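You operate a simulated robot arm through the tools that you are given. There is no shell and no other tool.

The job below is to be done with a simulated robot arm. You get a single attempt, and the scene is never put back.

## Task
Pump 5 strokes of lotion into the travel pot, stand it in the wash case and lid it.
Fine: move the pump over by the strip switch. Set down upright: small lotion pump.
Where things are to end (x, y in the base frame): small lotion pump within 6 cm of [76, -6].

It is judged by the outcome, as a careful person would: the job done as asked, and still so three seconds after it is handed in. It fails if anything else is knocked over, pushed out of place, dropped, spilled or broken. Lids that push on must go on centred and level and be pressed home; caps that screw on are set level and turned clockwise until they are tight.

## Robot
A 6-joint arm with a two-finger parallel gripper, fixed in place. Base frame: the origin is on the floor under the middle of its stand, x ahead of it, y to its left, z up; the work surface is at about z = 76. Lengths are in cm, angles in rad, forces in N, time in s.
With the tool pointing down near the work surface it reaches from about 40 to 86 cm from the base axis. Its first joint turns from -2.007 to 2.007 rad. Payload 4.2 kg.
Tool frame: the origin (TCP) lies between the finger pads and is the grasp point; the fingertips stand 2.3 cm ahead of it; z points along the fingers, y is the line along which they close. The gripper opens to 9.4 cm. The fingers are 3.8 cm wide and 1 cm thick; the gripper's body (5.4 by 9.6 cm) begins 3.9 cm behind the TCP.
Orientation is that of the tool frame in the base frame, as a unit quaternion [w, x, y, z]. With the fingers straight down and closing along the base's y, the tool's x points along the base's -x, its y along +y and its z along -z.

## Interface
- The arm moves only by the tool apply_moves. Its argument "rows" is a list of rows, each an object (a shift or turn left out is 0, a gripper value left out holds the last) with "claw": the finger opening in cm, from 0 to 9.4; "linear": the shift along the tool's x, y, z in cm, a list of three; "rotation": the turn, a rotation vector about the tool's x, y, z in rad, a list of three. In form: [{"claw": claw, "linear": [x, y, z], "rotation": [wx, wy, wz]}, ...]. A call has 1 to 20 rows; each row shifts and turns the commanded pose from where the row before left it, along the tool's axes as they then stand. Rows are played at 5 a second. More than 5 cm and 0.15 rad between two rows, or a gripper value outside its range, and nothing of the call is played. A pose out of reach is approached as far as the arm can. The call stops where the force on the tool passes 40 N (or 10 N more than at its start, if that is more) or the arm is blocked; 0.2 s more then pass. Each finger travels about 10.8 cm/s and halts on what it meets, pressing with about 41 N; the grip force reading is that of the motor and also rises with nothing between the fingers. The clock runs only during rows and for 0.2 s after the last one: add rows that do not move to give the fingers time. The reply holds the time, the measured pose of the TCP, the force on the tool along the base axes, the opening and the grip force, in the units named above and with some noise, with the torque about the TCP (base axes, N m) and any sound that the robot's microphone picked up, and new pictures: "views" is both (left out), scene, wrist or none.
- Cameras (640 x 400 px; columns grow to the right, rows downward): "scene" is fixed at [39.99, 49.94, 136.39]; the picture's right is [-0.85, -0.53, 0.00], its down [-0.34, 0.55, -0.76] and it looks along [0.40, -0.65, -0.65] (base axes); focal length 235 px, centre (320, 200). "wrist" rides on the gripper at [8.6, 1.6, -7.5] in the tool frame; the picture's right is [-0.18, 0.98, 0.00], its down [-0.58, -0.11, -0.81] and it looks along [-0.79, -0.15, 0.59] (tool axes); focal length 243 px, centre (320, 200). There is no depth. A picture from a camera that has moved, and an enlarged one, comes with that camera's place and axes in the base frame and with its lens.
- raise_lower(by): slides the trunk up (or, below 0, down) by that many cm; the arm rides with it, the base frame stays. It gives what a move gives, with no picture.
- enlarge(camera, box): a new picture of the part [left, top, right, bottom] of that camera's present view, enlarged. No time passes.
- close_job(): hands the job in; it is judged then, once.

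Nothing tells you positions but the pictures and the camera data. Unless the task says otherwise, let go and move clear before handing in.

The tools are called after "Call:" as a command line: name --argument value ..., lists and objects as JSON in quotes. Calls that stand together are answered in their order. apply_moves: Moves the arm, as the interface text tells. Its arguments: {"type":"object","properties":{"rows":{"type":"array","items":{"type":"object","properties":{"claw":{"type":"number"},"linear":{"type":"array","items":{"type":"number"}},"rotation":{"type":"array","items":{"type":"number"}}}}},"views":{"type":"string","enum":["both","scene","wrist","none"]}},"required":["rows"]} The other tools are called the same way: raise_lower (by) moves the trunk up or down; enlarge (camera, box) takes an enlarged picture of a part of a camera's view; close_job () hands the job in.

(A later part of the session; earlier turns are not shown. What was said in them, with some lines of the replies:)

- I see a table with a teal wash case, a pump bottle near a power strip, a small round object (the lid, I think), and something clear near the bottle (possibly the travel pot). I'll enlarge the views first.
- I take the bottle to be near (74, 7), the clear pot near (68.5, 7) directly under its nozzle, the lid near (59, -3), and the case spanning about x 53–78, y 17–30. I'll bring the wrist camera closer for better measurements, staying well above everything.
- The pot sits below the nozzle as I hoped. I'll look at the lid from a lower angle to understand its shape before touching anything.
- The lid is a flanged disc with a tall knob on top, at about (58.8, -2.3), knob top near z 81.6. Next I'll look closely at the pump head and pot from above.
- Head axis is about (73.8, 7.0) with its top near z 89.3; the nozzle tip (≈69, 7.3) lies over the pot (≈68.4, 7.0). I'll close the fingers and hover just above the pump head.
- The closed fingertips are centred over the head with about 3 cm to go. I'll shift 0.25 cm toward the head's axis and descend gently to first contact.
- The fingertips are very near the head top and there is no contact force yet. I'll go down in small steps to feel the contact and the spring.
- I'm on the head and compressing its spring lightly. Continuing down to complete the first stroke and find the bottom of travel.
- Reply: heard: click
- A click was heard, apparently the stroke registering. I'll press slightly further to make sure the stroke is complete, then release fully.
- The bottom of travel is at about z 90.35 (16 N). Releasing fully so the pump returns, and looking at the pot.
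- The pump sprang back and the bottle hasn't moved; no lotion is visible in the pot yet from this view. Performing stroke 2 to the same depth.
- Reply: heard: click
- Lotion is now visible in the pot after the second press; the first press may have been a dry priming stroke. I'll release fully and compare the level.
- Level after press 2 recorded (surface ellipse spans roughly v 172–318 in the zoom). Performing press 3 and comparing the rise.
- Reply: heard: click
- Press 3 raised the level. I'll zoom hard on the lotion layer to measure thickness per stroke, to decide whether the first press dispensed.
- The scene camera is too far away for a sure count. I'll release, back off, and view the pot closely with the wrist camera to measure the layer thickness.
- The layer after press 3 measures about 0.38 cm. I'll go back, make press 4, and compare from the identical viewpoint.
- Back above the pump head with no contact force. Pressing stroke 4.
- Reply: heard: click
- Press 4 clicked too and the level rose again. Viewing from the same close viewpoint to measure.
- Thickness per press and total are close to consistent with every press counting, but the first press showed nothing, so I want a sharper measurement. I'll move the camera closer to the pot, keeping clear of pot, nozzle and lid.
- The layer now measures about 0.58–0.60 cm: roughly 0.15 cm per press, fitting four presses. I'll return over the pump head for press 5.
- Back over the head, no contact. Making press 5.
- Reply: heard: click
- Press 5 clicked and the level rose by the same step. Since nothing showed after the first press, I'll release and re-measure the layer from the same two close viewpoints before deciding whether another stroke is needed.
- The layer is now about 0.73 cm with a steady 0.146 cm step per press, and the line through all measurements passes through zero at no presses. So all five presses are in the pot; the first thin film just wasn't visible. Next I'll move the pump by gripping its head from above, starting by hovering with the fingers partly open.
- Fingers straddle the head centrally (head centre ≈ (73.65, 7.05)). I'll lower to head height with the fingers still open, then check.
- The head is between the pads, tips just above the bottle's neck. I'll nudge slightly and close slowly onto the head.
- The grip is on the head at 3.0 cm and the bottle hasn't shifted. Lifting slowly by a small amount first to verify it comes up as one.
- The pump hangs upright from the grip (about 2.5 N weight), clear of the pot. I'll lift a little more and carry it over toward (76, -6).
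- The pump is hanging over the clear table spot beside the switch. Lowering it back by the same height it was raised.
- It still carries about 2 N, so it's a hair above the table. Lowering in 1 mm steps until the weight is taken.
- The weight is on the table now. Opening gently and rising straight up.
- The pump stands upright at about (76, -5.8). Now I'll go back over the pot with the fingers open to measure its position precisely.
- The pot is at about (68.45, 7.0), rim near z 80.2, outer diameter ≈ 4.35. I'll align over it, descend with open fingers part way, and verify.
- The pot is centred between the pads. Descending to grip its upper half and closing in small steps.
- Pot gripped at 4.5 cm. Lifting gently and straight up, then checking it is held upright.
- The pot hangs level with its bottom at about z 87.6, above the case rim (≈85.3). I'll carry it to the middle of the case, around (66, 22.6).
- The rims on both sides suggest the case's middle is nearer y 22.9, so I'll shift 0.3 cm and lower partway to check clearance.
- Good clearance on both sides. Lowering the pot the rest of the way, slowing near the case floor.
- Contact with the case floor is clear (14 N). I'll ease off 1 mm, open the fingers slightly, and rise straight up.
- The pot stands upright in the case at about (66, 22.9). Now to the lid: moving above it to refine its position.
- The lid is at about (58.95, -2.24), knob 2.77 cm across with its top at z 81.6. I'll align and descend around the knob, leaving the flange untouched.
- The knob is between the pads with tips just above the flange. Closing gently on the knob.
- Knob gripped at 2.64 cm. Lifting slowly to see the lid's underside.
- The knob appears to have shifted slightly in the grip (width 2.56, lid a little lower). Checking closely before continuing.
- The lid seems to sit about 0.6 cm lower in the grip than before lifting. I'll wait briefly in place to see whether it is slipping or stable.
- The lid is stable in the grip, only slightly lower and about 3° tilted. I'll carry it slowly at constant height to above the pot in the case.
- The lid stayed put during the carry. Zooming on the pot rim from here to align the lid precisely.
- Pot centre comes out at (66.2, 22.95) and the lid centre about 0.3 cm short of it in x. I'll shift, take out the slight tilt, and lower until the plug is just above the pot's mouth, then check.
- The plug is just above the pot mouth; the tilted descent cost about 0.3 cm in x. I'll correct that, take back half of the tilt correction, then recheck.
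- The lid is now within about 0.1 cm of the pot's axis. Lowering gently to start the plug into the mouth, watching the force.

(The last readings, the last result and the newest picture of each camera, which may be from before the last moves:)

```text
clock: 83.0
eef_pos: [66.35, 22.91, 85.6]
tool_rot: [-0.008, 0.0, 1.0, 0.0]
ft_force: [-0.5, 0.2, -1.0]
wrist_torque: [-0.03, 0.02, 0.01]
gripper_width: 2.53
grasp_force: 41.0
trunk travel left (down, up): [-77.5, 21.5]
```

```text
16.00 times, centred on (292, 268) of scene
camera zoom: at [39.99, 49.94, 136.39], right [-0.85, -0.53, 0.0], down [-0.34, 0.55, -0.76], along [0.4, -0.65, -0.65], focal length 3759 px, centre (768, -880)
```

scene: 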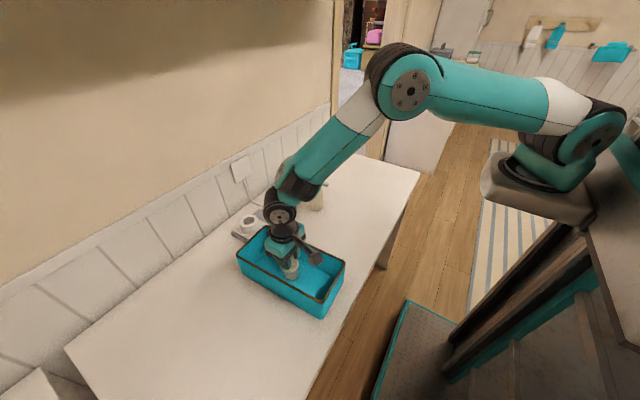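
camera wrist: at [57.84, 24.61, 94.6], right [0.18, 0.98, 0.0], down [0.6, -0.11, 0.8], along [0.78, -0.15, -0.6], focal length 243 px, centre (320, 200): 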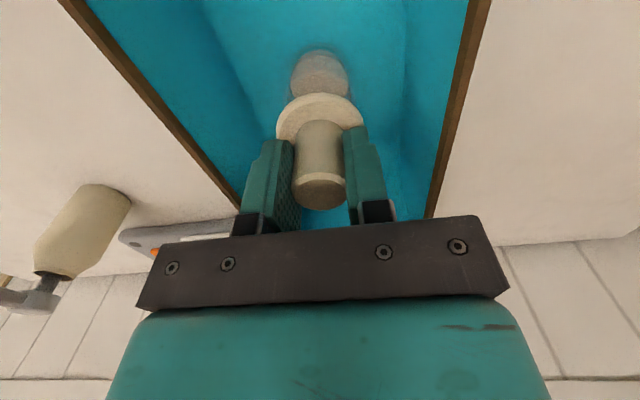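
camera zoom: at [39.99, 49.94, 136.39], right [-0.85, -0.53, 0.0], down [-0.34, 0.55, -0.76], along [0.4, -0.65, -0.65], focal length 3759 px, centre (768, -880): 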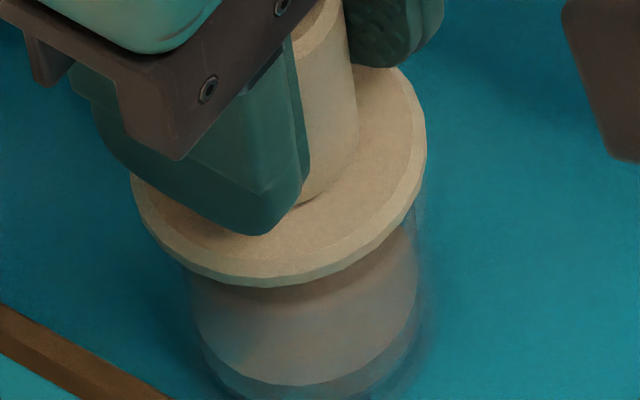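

No contact yet; plug should be entering the mouth. Continuing down in small steps.

Call:
apply_moves --rows '[{"linear": [0, 0, 0.2]}, {"linear": [0, 0, 0.2]}, {}]' --views "none"

```text
clock: 83.8
eef_pos: [66.3, 22.97, 85.17]
tool_rot: [-0.009, 0.0, 1.0, 0.0]
ft_force: [0.5, 0.4, -0.5]
wrist_torque: [-0.02, -0.01, -0.02]
gripper_width: 2.54
grasp_force: 40.6
trunk travel left (down, up): [-77.5, 21.5]
```

Call:
apply_moves --rows '[{"linear": [0, 0, 0.15]}, {"linear": [0, 0, 0.15]}, {}]' --views "scene"

Call:
enlarge --camera "scene" --box '[276, 255, 308, 280]'

```text
clock: 84.6
eef_pos: [66.32, 22.83, 84.89]
tool_rot: [-0.008, -0.001, 1.0, -0.001]
ft_force: [-0.1, -0.2, -0.2]
wrist_torque: [-0.03, 0.02, 0.01]
gripper_width: 2.53
grasp_force: 40.8
trunk travel left (down, up): [-77.5, 21.5]
```

scene: 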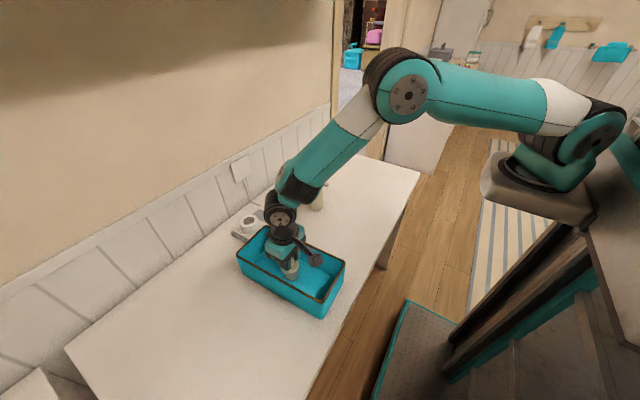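

```text
16.00 times, centred on (292, 268) of scene
camera zoom: at [39.99, 49.94, 136.39], right [-0.85, -0.53, 0.0], down [-0.34, 0.55, -0.76], along [0.4, -0.65, -0.65], focal length 3759 px, centre (768, -880)
```

zoom: 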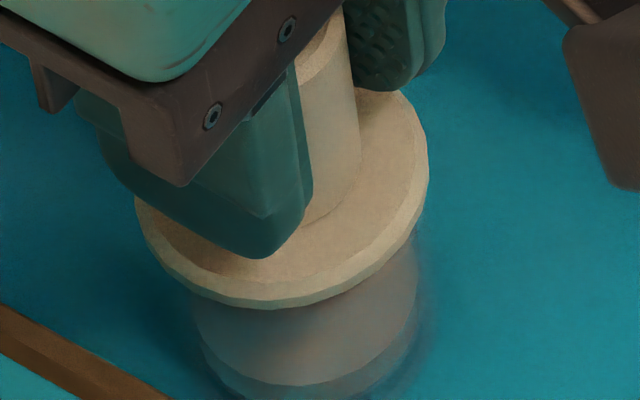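

Call:
apply_moves --rows '[{"linear": [0, 0, 0.15]}, {"linear": [0, 0, 0.15]}, {}]' --views "none"

```text
clock: 85.4
eef_pos: [66.34, 22.98, 84.53]
tool_rot: [-0.008, 0.0, 1.0, 0.0]
ft_force: [0.0, 0.1, -0.1]
wrist_torque: [0.01, 0.03, 0.0]
gripper_width: 2.54
grasp_force: 40.9
trunk travel left (down, up): [-77.5, 21.5]
```

Call:
apply_moves --rows '[{"linear": [0, 0, 0.15]}, {"linear": [0, 0, 0.15]}, {}]' --views "scene"

Call:
enlarge --camera "scene" --box '[276, 258, 308, 283]'

```text
clock: 86.2
eef_pos: [66.43, 23.02, 84.61]
tool_rot: [-0.007, -0.001, 1.0, 0.001]
ft_force: [-1.5, -2.4, 19.3]
wrist_torque: [-0.21, -0.23, -0.01]
gripper_width: 2.55
grasp_force: 40.7
trunk travel left (down, up): [-77.5, 21.5]
```

scene: 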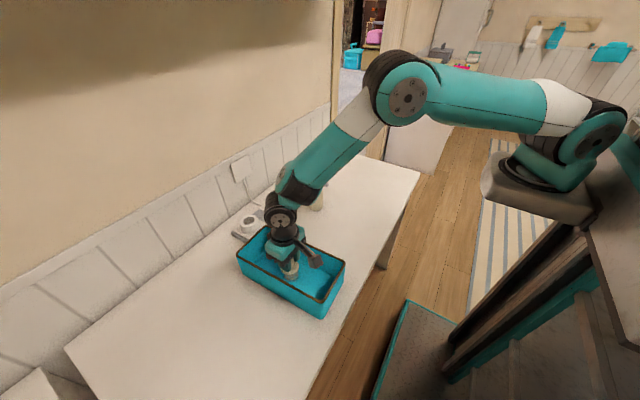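

```text
16.00 times, centred on (292, 270) of scene
camera zoom: at [39.99, 49.94, 136.39], right [-0.85, -0.53, 0.0], down [-0.34, 0.55, -0.76], along [0.4, -0.65, -0.65], focal length 3759 px, centre (768, -928)
```

zoom: 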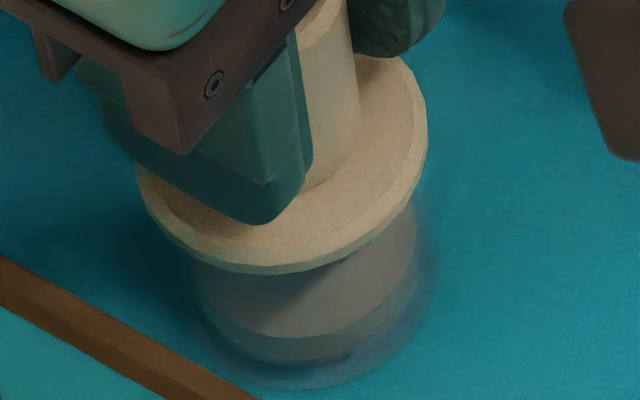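

Contact at 19 N. I'll relax the push, open the fingers, rise and inspect how the lid sits before pressing it home from the top.

Call:
apply_moves --rows '[{"linear": [0, 0, -0.15]}, {"linear": [0, 0, -0.1]}, {"claw": 2.8}, {"claw": 3.2}, {"claw": 3.8}, {"claw": 4.6}, {}, {"linear": [0, 0, -1.0]}, {"linear": [0, 0, -2.0]}, {"linear": [0, 0, -3.0]}, {"linear": [0, 0, -3.0]}, {}]' --views "both"

Call:
enlarge --camera "scene" --box '[272, 245, 312, 285]'

Call:
enlarge --camera "wrist" --box '[265, 20, 377, 160]'

```text
clock: 88.8
eef_pos: [66.39, 22.84, 93.64]
tool_rot: [-0.009, 0.0, 1.0, 0.0]
ft_force: [-0.1, -0.4, -0.4]
wrist_torque: [0.0, 0.01, -0.03]
gripper_width: 4.58
grasp_force: 0.0
trunk travel left (down, up): [-77.5, 21.5]
camera wrist: at [57.95, 24.54, 101.3], right [0.18, 0.98, 0.0], down [0.6, -0.11, 0.8], along [0.78, -0.15, -0.61], focal length 243 px, centre (320, 200)
```

scene: 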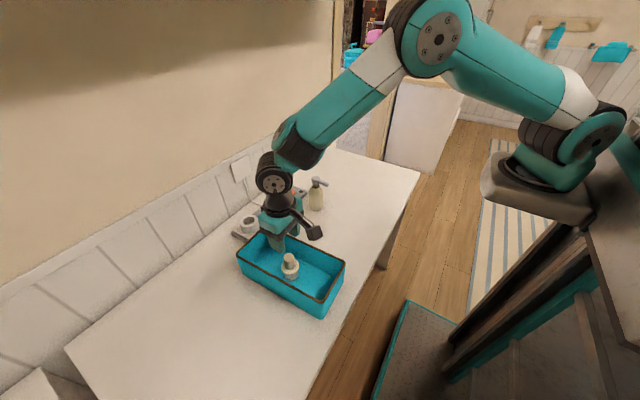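
wrist: 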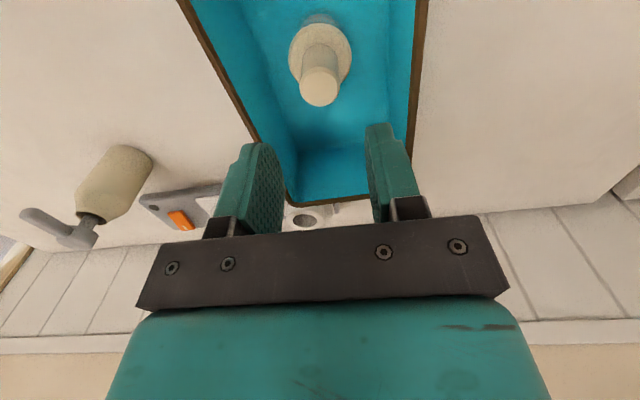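

```text
10.00 times, centred on (292, 265) of scene
camera zoom: at [39.99, 49.94, 136.39], right [-0.85, -0.53, 0.0], down [-0.34, 0.55, -0.76], along [0.4, -0.65, -0.65], focal length 2349 px, centre (600, -450)
```

zoom: 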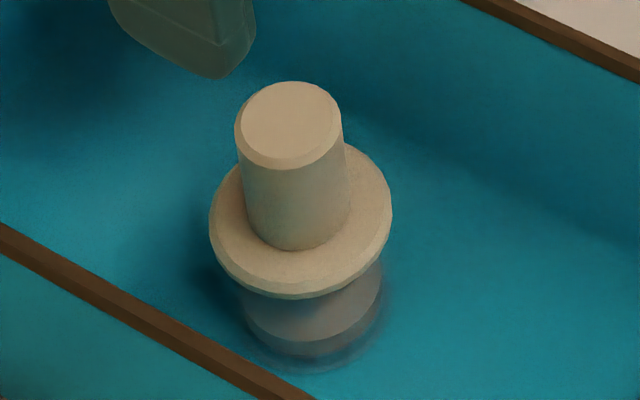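

```text
2.86 times, centred on (321, 90) of wrist
camera zoom: at [57.95, 24.54, 101.3], right [0.18, 0.98, 0.0], down [0.6, -0.11, 0.8], along [0.78, -0.15, -0.61], focal length 693 px, centre (317, 514)
```

zoom: 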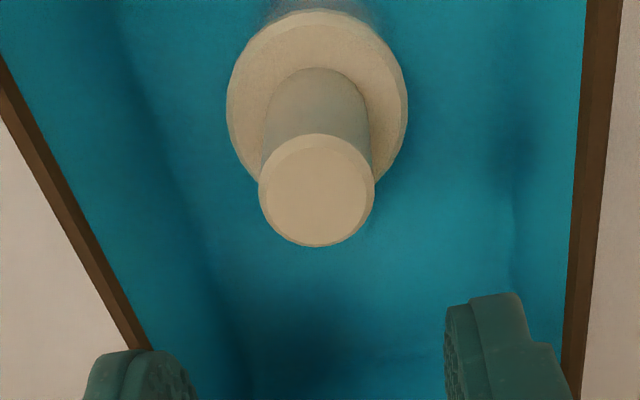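

The lid sits level and centred on the pot. Now I'll close the fingers, straighten the tool and come down onto the knob top to press it home.

Call:
apply_moves --rows '[{"claw": 0, "linear": [0.1, 0.04, 0], "rotation": [0, -0.017, 0]}, {"linear": [0.1, 0, 0]}, {}, {"linear": [0, 0, 1.5]}, {"linear": [0, 0, 1.5]}, {"linear": [0, 0, 1.2]}, {"linear": [0, 0, 0.5]}, {}]' --views "both"

Call:
enlarge --camera "scene" --box '[272, 235, 312, 285]'

Call:
enlarge --camera "wrist" --box '[250, 60, 390, 220]'

```text
clock: 90.6
eef_pos: [66.3, 22.92, 88.81]
tool_rot: [-0.001, 0.0, 1.0, 0.0]
ft_force: [0.7, -0.4, -0.7]
wrist_torque: [0.01, -0.01, 0.0]
gripper_width: 0.0
grasp_force: 40.9
trunk travel left (down, up): [-77.5, 21.5]
camera wrist: at [57.61, 24.62, 96.36], right [0.18, 0.98, 0.0], down [0.58, -0.11, 0.81], along [0.79, -0.15, -0.59], focal length 243 px, centre (320, 200)
```

scene: 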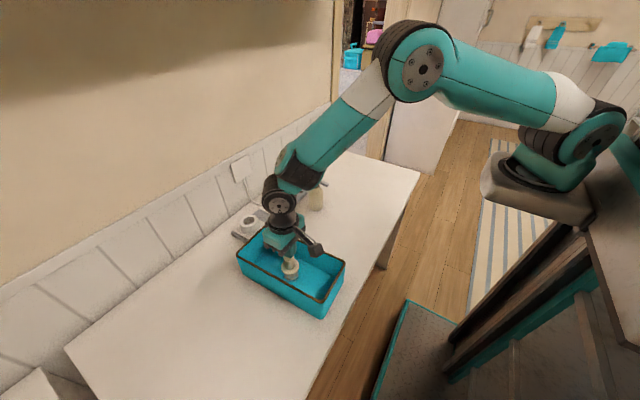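
wrist: 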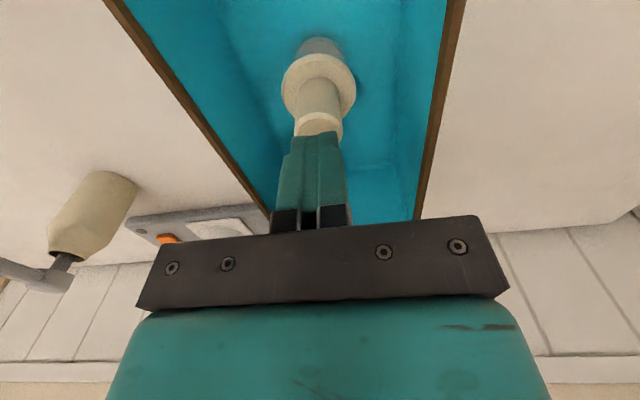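

```text
8.00 times, centred on (292, 260) of scene
camera zoom: at [39.99, 49.94, 136.39], right [-0.85, -0.53, 0.0], down [-0.34, 0.55, -0.76], along [0.4, -0.65, -0.65], focal length 1879 px, centre (544, -280)
```

zoom: 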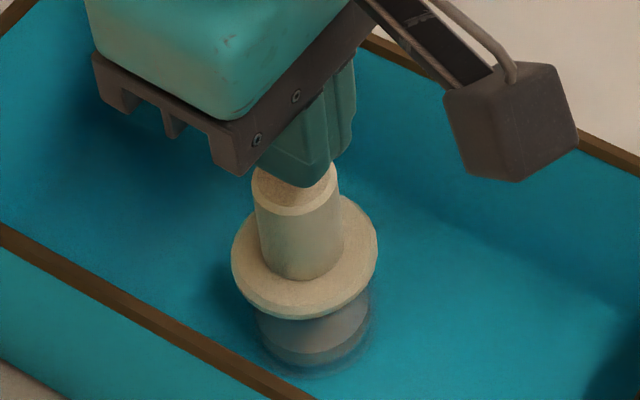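

```text
2.50 times, centred on (320, 140) of wrist
camera zoom: at [57.61, 24.62, 96.36], right [0.18, 0.98, 0.0], down [0.58, -0.11, 0.81], along [0.79, -0.15, -0.59], focal length 606 px, centre (320, 350)
```

zoom: 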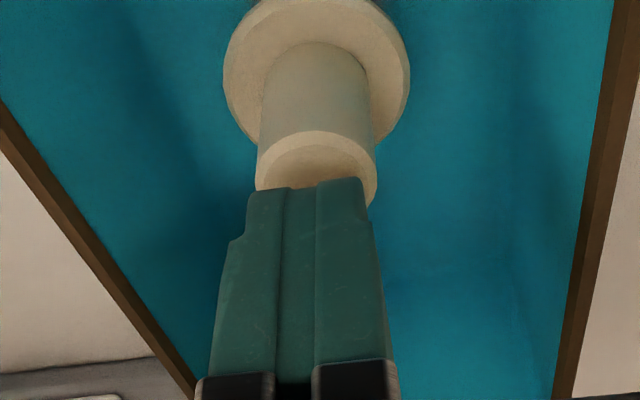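

Fingertips are about 1 cm above the knob. A small shift onto its centre and a slow press.

Call:
apply_moves --rows '[{"linear": [0.2, 0.05, 0.3]}, {"linear": [0, 0, 0.3]}, {"linear": [0, 0, 0.2]}, {"linear": [0, 0, 0.15]}, {}]' --views "none"

```text
clock: 91.8
eef_pos: [66.14, 23.12, 87.9]
tool_rot: [-0.001, 0.001, 1.0, 0.0]
ft_force: [-0.2, -0.4, 0.7]
wrist_torque: [-0.01, -0.02, -0.03]
gripper_width: 0.01
grasp_force: 40.7
trunk travel left (down, up): [-77.5, 21.5]
```

Call:
apply_moves --rows '[{"linear": [0, 0, 0.1]}, {"linear": [0, 0, 0.1]}, {"linear": [0, 0, 0.1]}, {}]' --views "none"

```text
clock: 92.8
eef_pos: [65.98, 23.0, 87.61]
tool_rot: [0.0, -0.001, 1.0, 0.0]
ft_force: [0.2, 0.3, 0.9]
wrist_torque: [0.02, 0.01, -0.01]
gripper_width: 0.01
grasp_force: 41.4
trunk travel left (down, up): [-77.5, 21.5]
```

Call:
apply_moves --rows '[{"linear": [0, 0, 0.1]}, {"linear": [0, 0, 0.1]}, {"linear": [0, 0, 0.1]}, {}]' --views "scene"

Call:
enlarge --camera "scene" --box '[272, 235, 312, 285]'

```text
clock: 93.8
eef_pos: [66.14, 23.04, 87.46]
tool_rot: [0.001, 0.0, 1.0, 0.001]
ft_force: [-0.3, 0.5, 16.2]
wrist_torque: [-0.02, -0.01, 0.01]
gripper_width: 0.0
grasp_force: 40.3
trunk travel left (down, up): [-77.5, 21.5]
```

scene: 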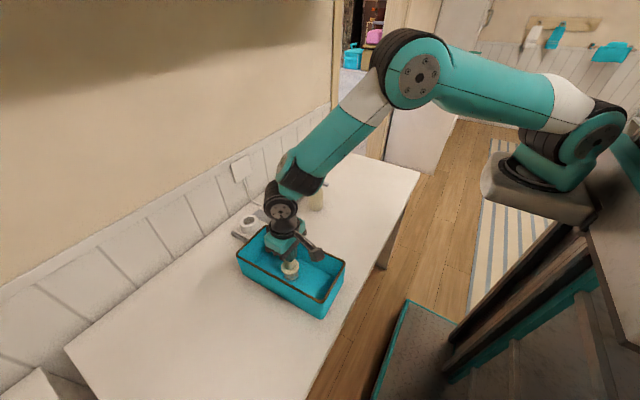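

```text
8.00 times, centred on (292, 260) of scene
camera zoom: at [39.99, 49.94, 136.39], right [-0.85, -0.53, 0.0], down [-0.34, 0.55, -0.76], along [0.4, -0.65, -0.65], focal length 1879 px, centre (544, -280)
```

zoom: 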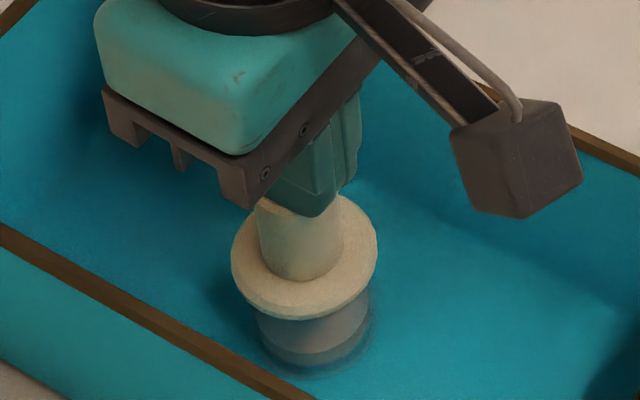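

Contact on the knob at 16 N with no torque. Pressing harder in 1 mm steps, staying below the limit, to seat it.

Call:
apply_moves --rows '[{"linear": [0, 0, 0.1]}, {"linear": [0, 0, 0.1]}, {}]' --views "none"

```text
clock: 94.7
eef_pos: [66.16, 23.15, 87.55]
tool_rot: [0.002, 0.0, 1.0, 0.003]
ft_force: [-4.2, -3.0, 20.7]
wrist_torque: [-0.03, 0.22, 0.08]
gripper_width: 0.0
grasp_force: 40.7
trunk travel left (down, up): [-77.5, 21.5]
stopped in row 3: the force on the tool passed its limit at 40 N (the readings are from after the stop); the commanded pose is now the measured one
```

The press reached 40 N with no further travel. I'll lift off and inspect whether the flange is fully down on the rim.

Call:
apply_moves --rows '[{"linear": [0, 0, -0.5]}, {"linear": [0, 0, -1.5]}, {"linear": [0, 0, -3]}, {"linear": [4, 0, -2]}, {"linear": [4, 0, 0], "claw": 9.4}, {"linear": [3, 0, 0]}, {}, {}]' --views "both"

Call:
enlarge --camera "scene" --box '[272, 245, 312, 285]'

Call:
enlarge --camera "scene" --box '[276, 260, 308, 285]'

Call:
enlarge --camera "wrist" --box '[270, 60, 370, 180]'

```text
clock: 96.5
eef_pos: [55.29, 23.08, 94.12]
tool_rot: [0.002, 0.0, 1.0, 0.002]
ft_force: [0.6, -0.2, -0.7]
wrist_torque: [0.0, 0.0, 0.03]
gripper_width: 9.42
grasp_force: 0.1
trunk travel left (down, up): [-77.5, 21.5]
camera wrist: at [46.49, 24.74, 101.76], right [0.18, 0.98, 0.0], down [0.58, -0.11, 0.81], along [0.79, -0.15, -0.59], focal length 243 px, centre (320, 200)
```

scene: 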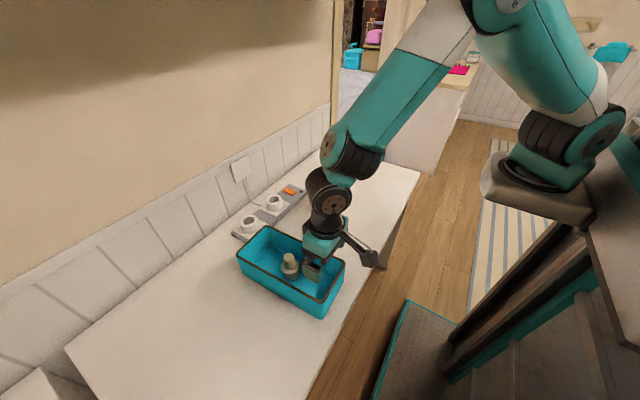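
wrist: 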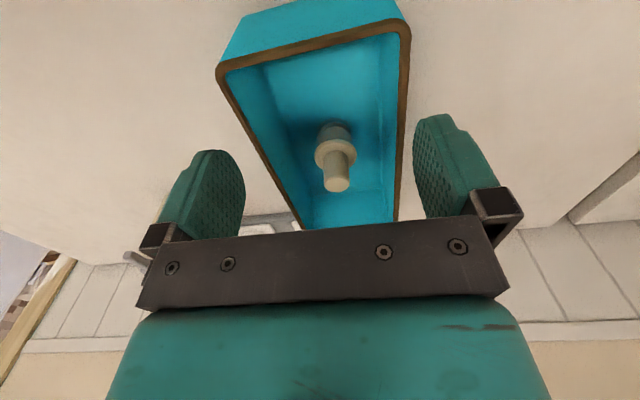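

```text
10.00 times, centred on (292, 265) of scene
camera zoom: at [39.99, 49.94, 136.39], right [-0.85, -0.53, 0.0], down [-0.34, 0.55, -0.76], along [0.4, -0.65, -0.65], focal length 2349 px, centre (600, -450)
```

zoom: 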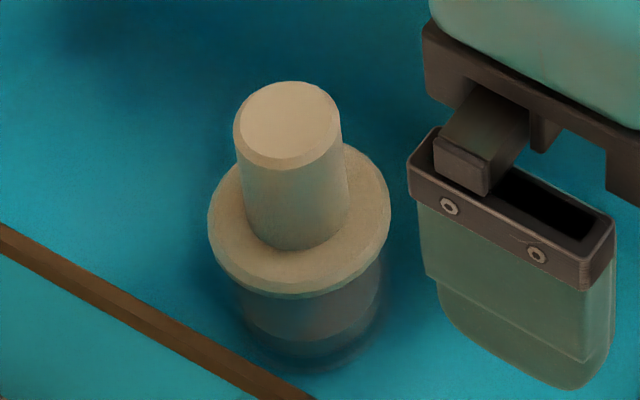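

```text
16.00 times, centred on (292, 272) of scene
camera zoom: at [39.99, 49.94, 136.39], right [-0.85, -0.53, 0.0], down [-0.34, 0.55, -0.76], along [0.4, -0.65, -0.65], focal length 3759 px, centre (768, -960)
```

zoom: 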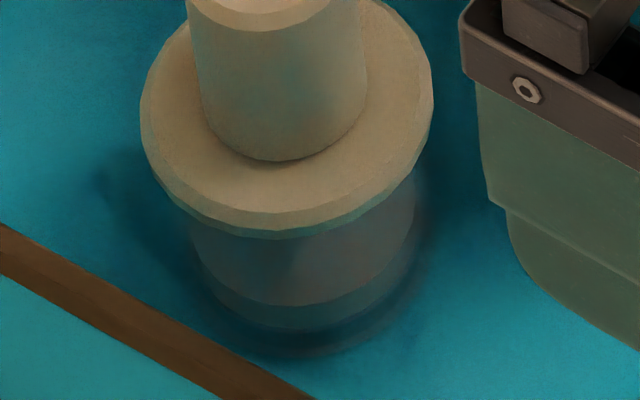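

```text
3.33 times, centred on (320, 120) of wrist
camera zoom: at [46.49, 24.74, 101.76], right [0.18, 0.98, 0.0], down [0.58, -0.11, 0.81], along [0.79, -0.15, -0.59], focal length 809 px, centre (320, 467)
```

zoom: 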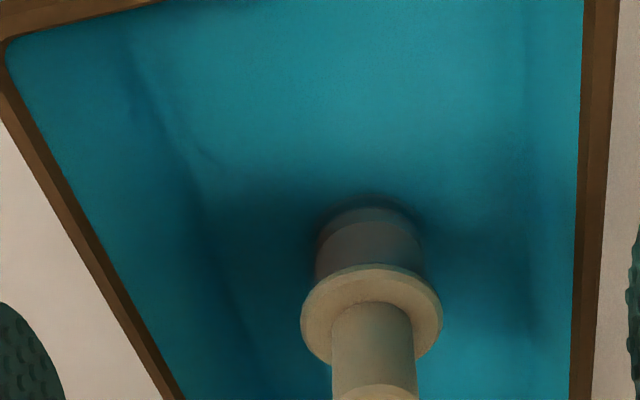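

Call:
enlarge --camera "wrist" --box '[305, 110, 367, 170]'

```text
6.67 times, centred on (336, 140) of wrist
camera zoom: at [46.49, 24.74, 101.76], right [0.18, 0.98, 0.0], down [0.58, -0.11, 0.81], along [0.79, -0.15, -0.59], focal length 1618 px, centre (213, 600)
```

zoom: 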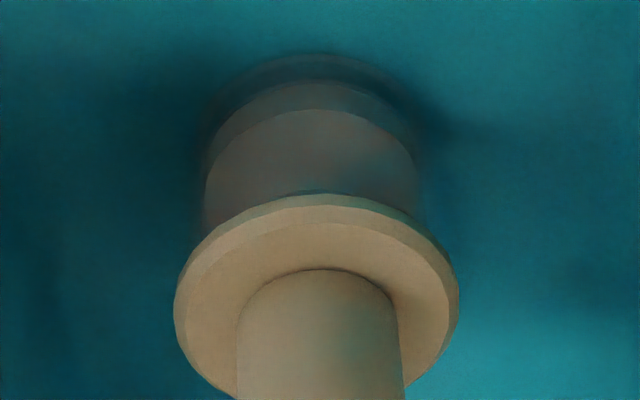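

The flange measures about 4.0 cm above the pot's foot, which matches it resting on the rim. To be sure there's no gap, I'll back away outside the case and take a lower, closer look.

Call:
apply_moves --rows '[{"linear": [3.7, 0, 0]}, {"linear": [3.7, 0, 0]}, {"linear": [0, 0, 3.5]}, {"linear": [0, 0, 3.5]}, {"linear": [0, 0, 2.0]}, {}, {}]' --views "both"

Call:
enlarge --camera "wrist" --box '[280, 110, 390, 220]'

```text
clock: 98.1
eef_pos: [47.89, 23.18, 85.23]
tool_rot: [0.002, 0.0, 1.0, 0.002]
ft_force: [0.0, 0.3, 0.4]
wrist_torque: [0.0, -0.04, 0.0]
gripper_width: 9.41
grasp_force: 0.1
trunk travel left (down, up): [-77.5, 21.5]
camera wrist: at [39.04, 24.75, 92.75], right [0.18, 0.98, 0.0], down [0.58, -0.11, 0.81], along [0.79, -0.15, -0.59], focal length 243 px, centre (320, 200)
```

scene: 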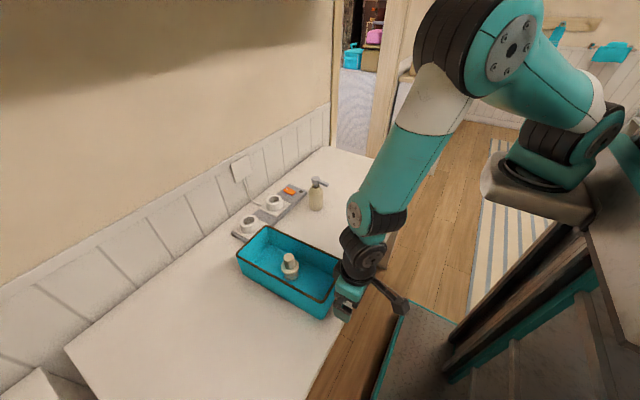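
wrist: 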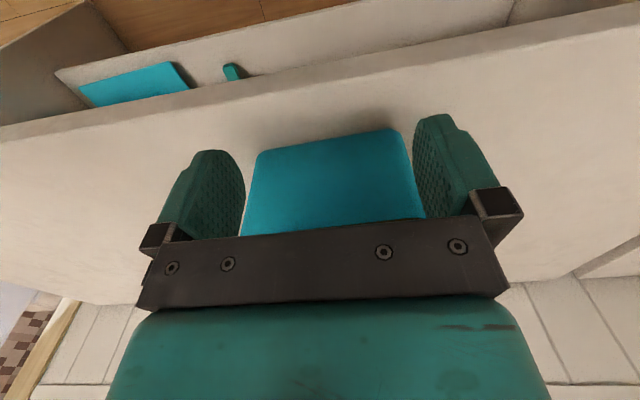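

```text
3.64 times, centred on (335, 165) of wrist
camera zoom: at [39.04, 24.75, 92.75], right [0.18, 0.98, 0.0], down [0.58, -0.11, 0.81], along [0.79, -0.15, -0.59], focal length 882 px, centre (266, 327)
```

zoom: 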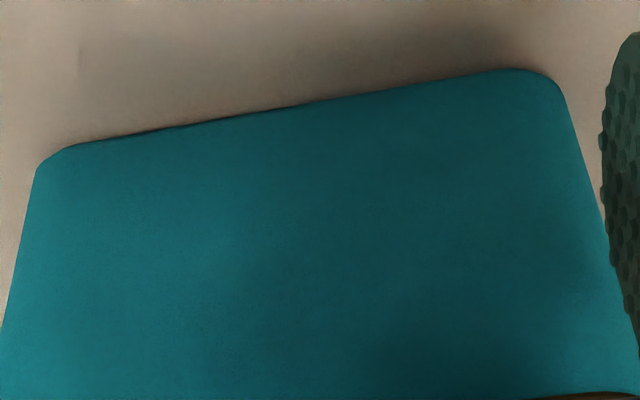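

The gripper bar blocks this low view. Rising about 4.5 cm will bring the pot just above the bar in the picture.

Call:
apply_moves --rows '[{"linear": [0, 0, -2.5]}, {"linear": [0, 0, -2.5]}, {}, {}]' --views "wrist"

Call:
enlarge --camera "wrist" --box '[300, 170, 370, 230]'

Call:
enlarge --camera "wrist" --box '[315, 180, 355, 220]'

```text
clock: 99.1
eef_pos: [47.7, 23.1, 90.13]
tool_rot: [0.002, 0.0, 1.0, 0.002]
ft_force: [0.2, -0.1, 0.6]
wrist_torque: [0.0, 0.02, -0.01]
gripper_width: 9.42
grasp_force: 0.1
trunk travel left (down, up): [-77.5, 21.5]
camera wrist: at [39.05, 24.75, 97.76], right [0.18, 0.98, 0.0], down [0.58, -0.11, 0.81], along [0.79, -0.15, -0.59], focal length 243 px, centre (320, 200)
```

wrist: 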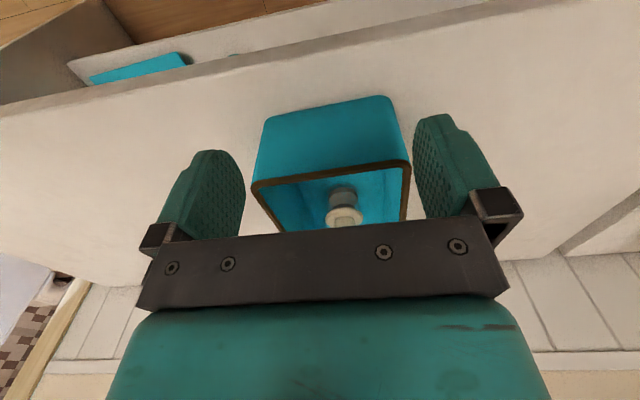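

```text
6.67 times, centred on (335, 200) of wrist
camera zoom: at [39.05, 24.75, 97.76], right [0.18, 0.98, 0.0], down [0.58, -0.11, 0.81], along [0.79, -0.15, -0.59], focal length 1618 px, centre (220, 200)
```

zoom: 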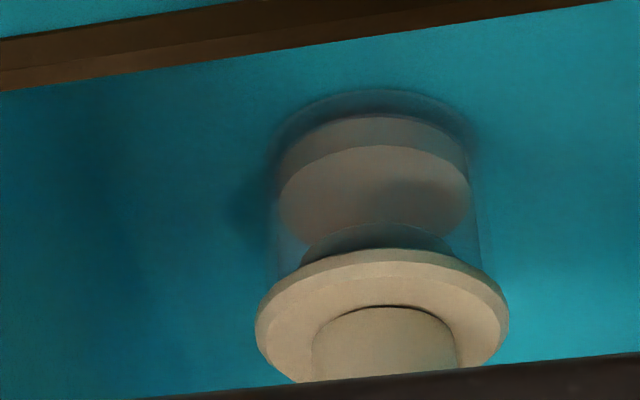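

```text
10.00 times, centred on (335, 200) of wrist
camera zoom: at [39.05, 24.75, 97.76], right [0.18, 0.98, 0.0], down [0.58, -0.11, 0.81], along [0.79, -0.15, -0.59], focal length 2426 px, centre (170, 200)
```

zoom: 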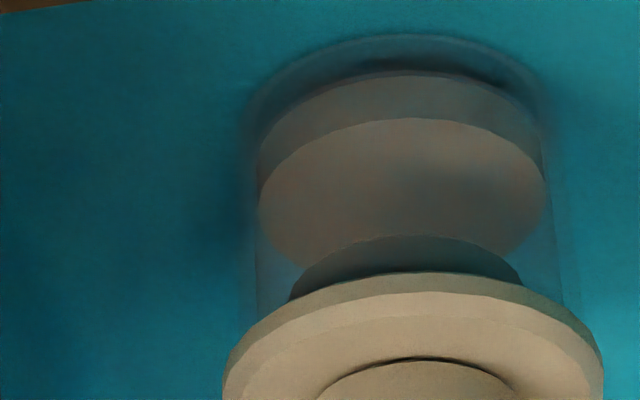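

This closer view shows the plug inside the pot, the flange centred and level on the rim with no visible gap, and the lotion layer intact. I'll move the arm well clear and take a final look at everything.

Call:
apply_moves --rows '[{"linear": [0, 0, -4]}, {"linear": [0, 0, -4]}, {"linear": [0, -3, -4]}, {"linear": [0, -4, -3]}, {"linear": [0, -4, 0]}, {}, {}]' --views "both"

Call:
enlarge --camera "scene" --box '[225, 165, 365, 325]'

Call:
enlarge --camera "scene" --box '[272, 245, 312, 285]'

Call:
enlarge --camera "scene" --box '[280, 165, 344, 225]'

```text
clock: 100.7
eef_pos: [47.71, 12.0, 105.06]
tool_rot: [0.002, 0.0, 1.0, 0.002]
ft_force: [0.0, 0.4, 0.0]
wrist_torque: [0.02, 0.01, -0.01]
gripper_width: 9.41
grasp_force: 0.1
trunk travel left (down, up): [-77.5, 21.5]
camera wrist: at [39.03, 13.66, 112.64], right [0.18, 0.98, 0.0], down [0.58, -0.11, 0.81], along [0.79, -0.15, -0.59], focal length 243 px, centre (320, 200)
```

scene: 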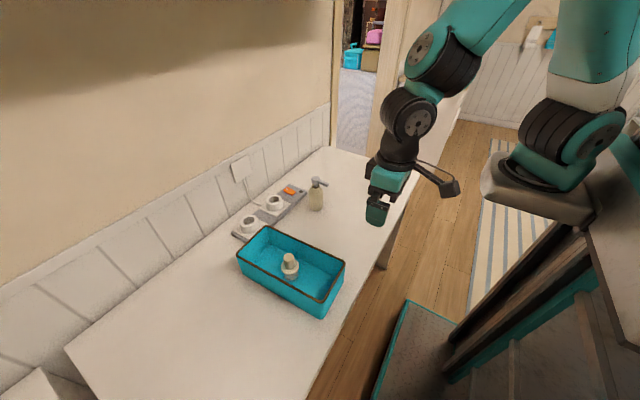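
wrist: 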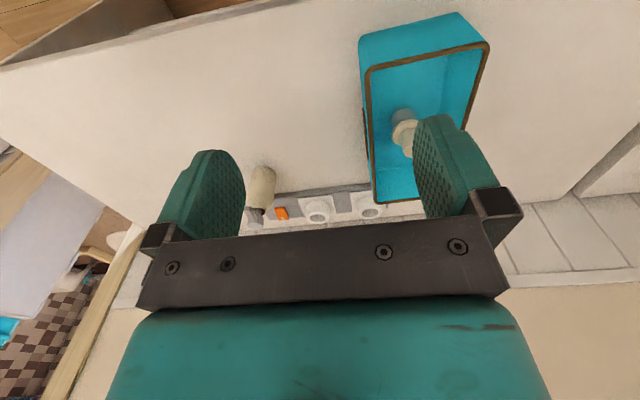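

```text
2.50 times, centred on (295, 245) of scene
camera zoom: at [39.99, 49.94, 136.39], right [-0.85, -0.53, 0.0], down [-0.34, 0.55, -0.76], along [0.4, -0.65, -0.65], focal length 587 px, centre (382, 88)
```

zoom: 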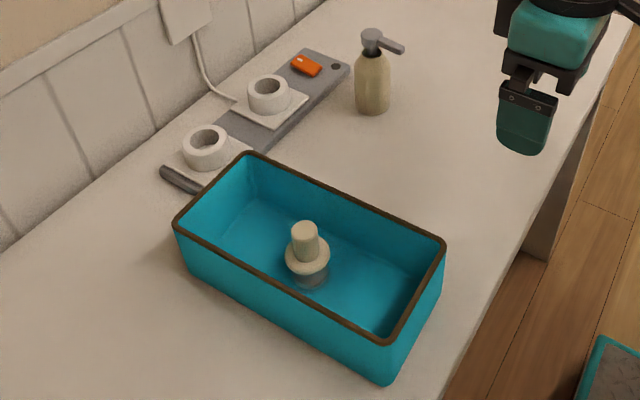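

```text
10.00 times, centred on (292, 265) of scene
camera zoom: at [39.99, 49.94, 136.39], right [-0.85, -0.53, 0.0], down [-0.34, 0.55, -0.76], along [0.4, -0.65, -0.65], focal length 2349 px, centre (600, -450)
```

zoom: 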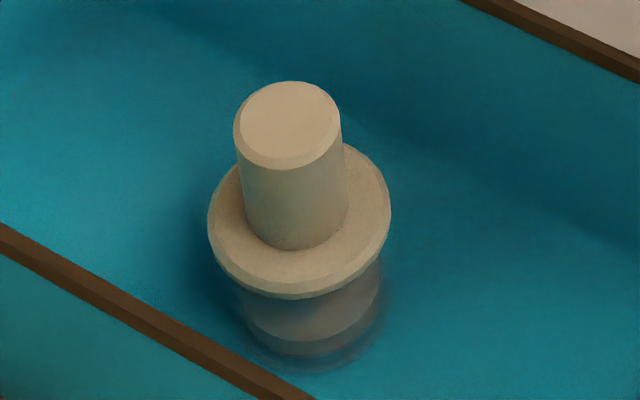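

```text
6.67 times, centred on (312, 195) of scene
camera zoom: at [39.99, 49.94, 136.39], right [-0.85, -0.53, 0.0], down [-0.34, 0.55, -0.76], along [0.4, -0.65, -0.65], focal length 1566 px, centre (373, 233)
```

zoom: 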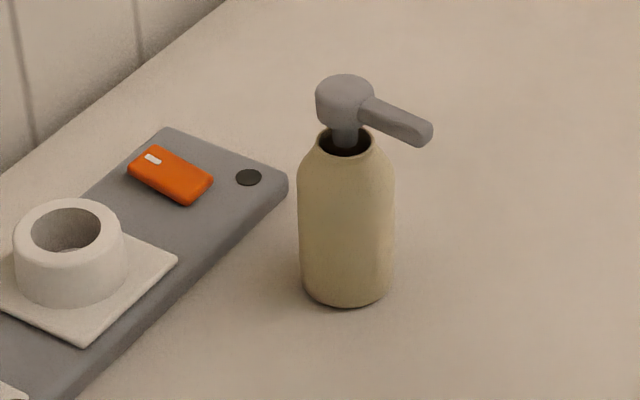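

Everything looks done. The pump stands upright beside the strip switch at about (76, -5.8). The pot, with the lotion from all five presses in it, stands in the wash case with its lid level, centred and pressed down. Nothing else has moved and the arm is clear, so I'm handing in.

Call:
close_job

```text
The job is handed in.
```

I've handed the job in. The pot is filled, lidded and standing in the wash case, and the pump is over by the strip switch. The one doubt is whether the first press delivered lotion.

- **Lotion:** I pressed the pump five full strokes and heard a click each time. Nothing showed in the pot after the first press. The level then rose by about 0.15 cm per press, and the final depth of about 0.75 cm matches five doses. I took it that the first layer was too thin to see and did not add a sixth stroke. If that first press was dry, the pot holds four doses.
- **Pump:** It stands upright at about (76, -5.8), well inside the 6 cm allowed. I moved it by its head, and the bottle stayed upright.
- **Pot and lid:** The pot stands upright near the middle of the wash case. The lid is level and centred to within about 0.1 cm. I pressed it until the force reached the 40 N limit, and it moved no further. In the last close view the flange sat on the rim with no visible gap.

As far as the pictures show, nothing else was knocked, spilled or moved. The arm is clear of everything.
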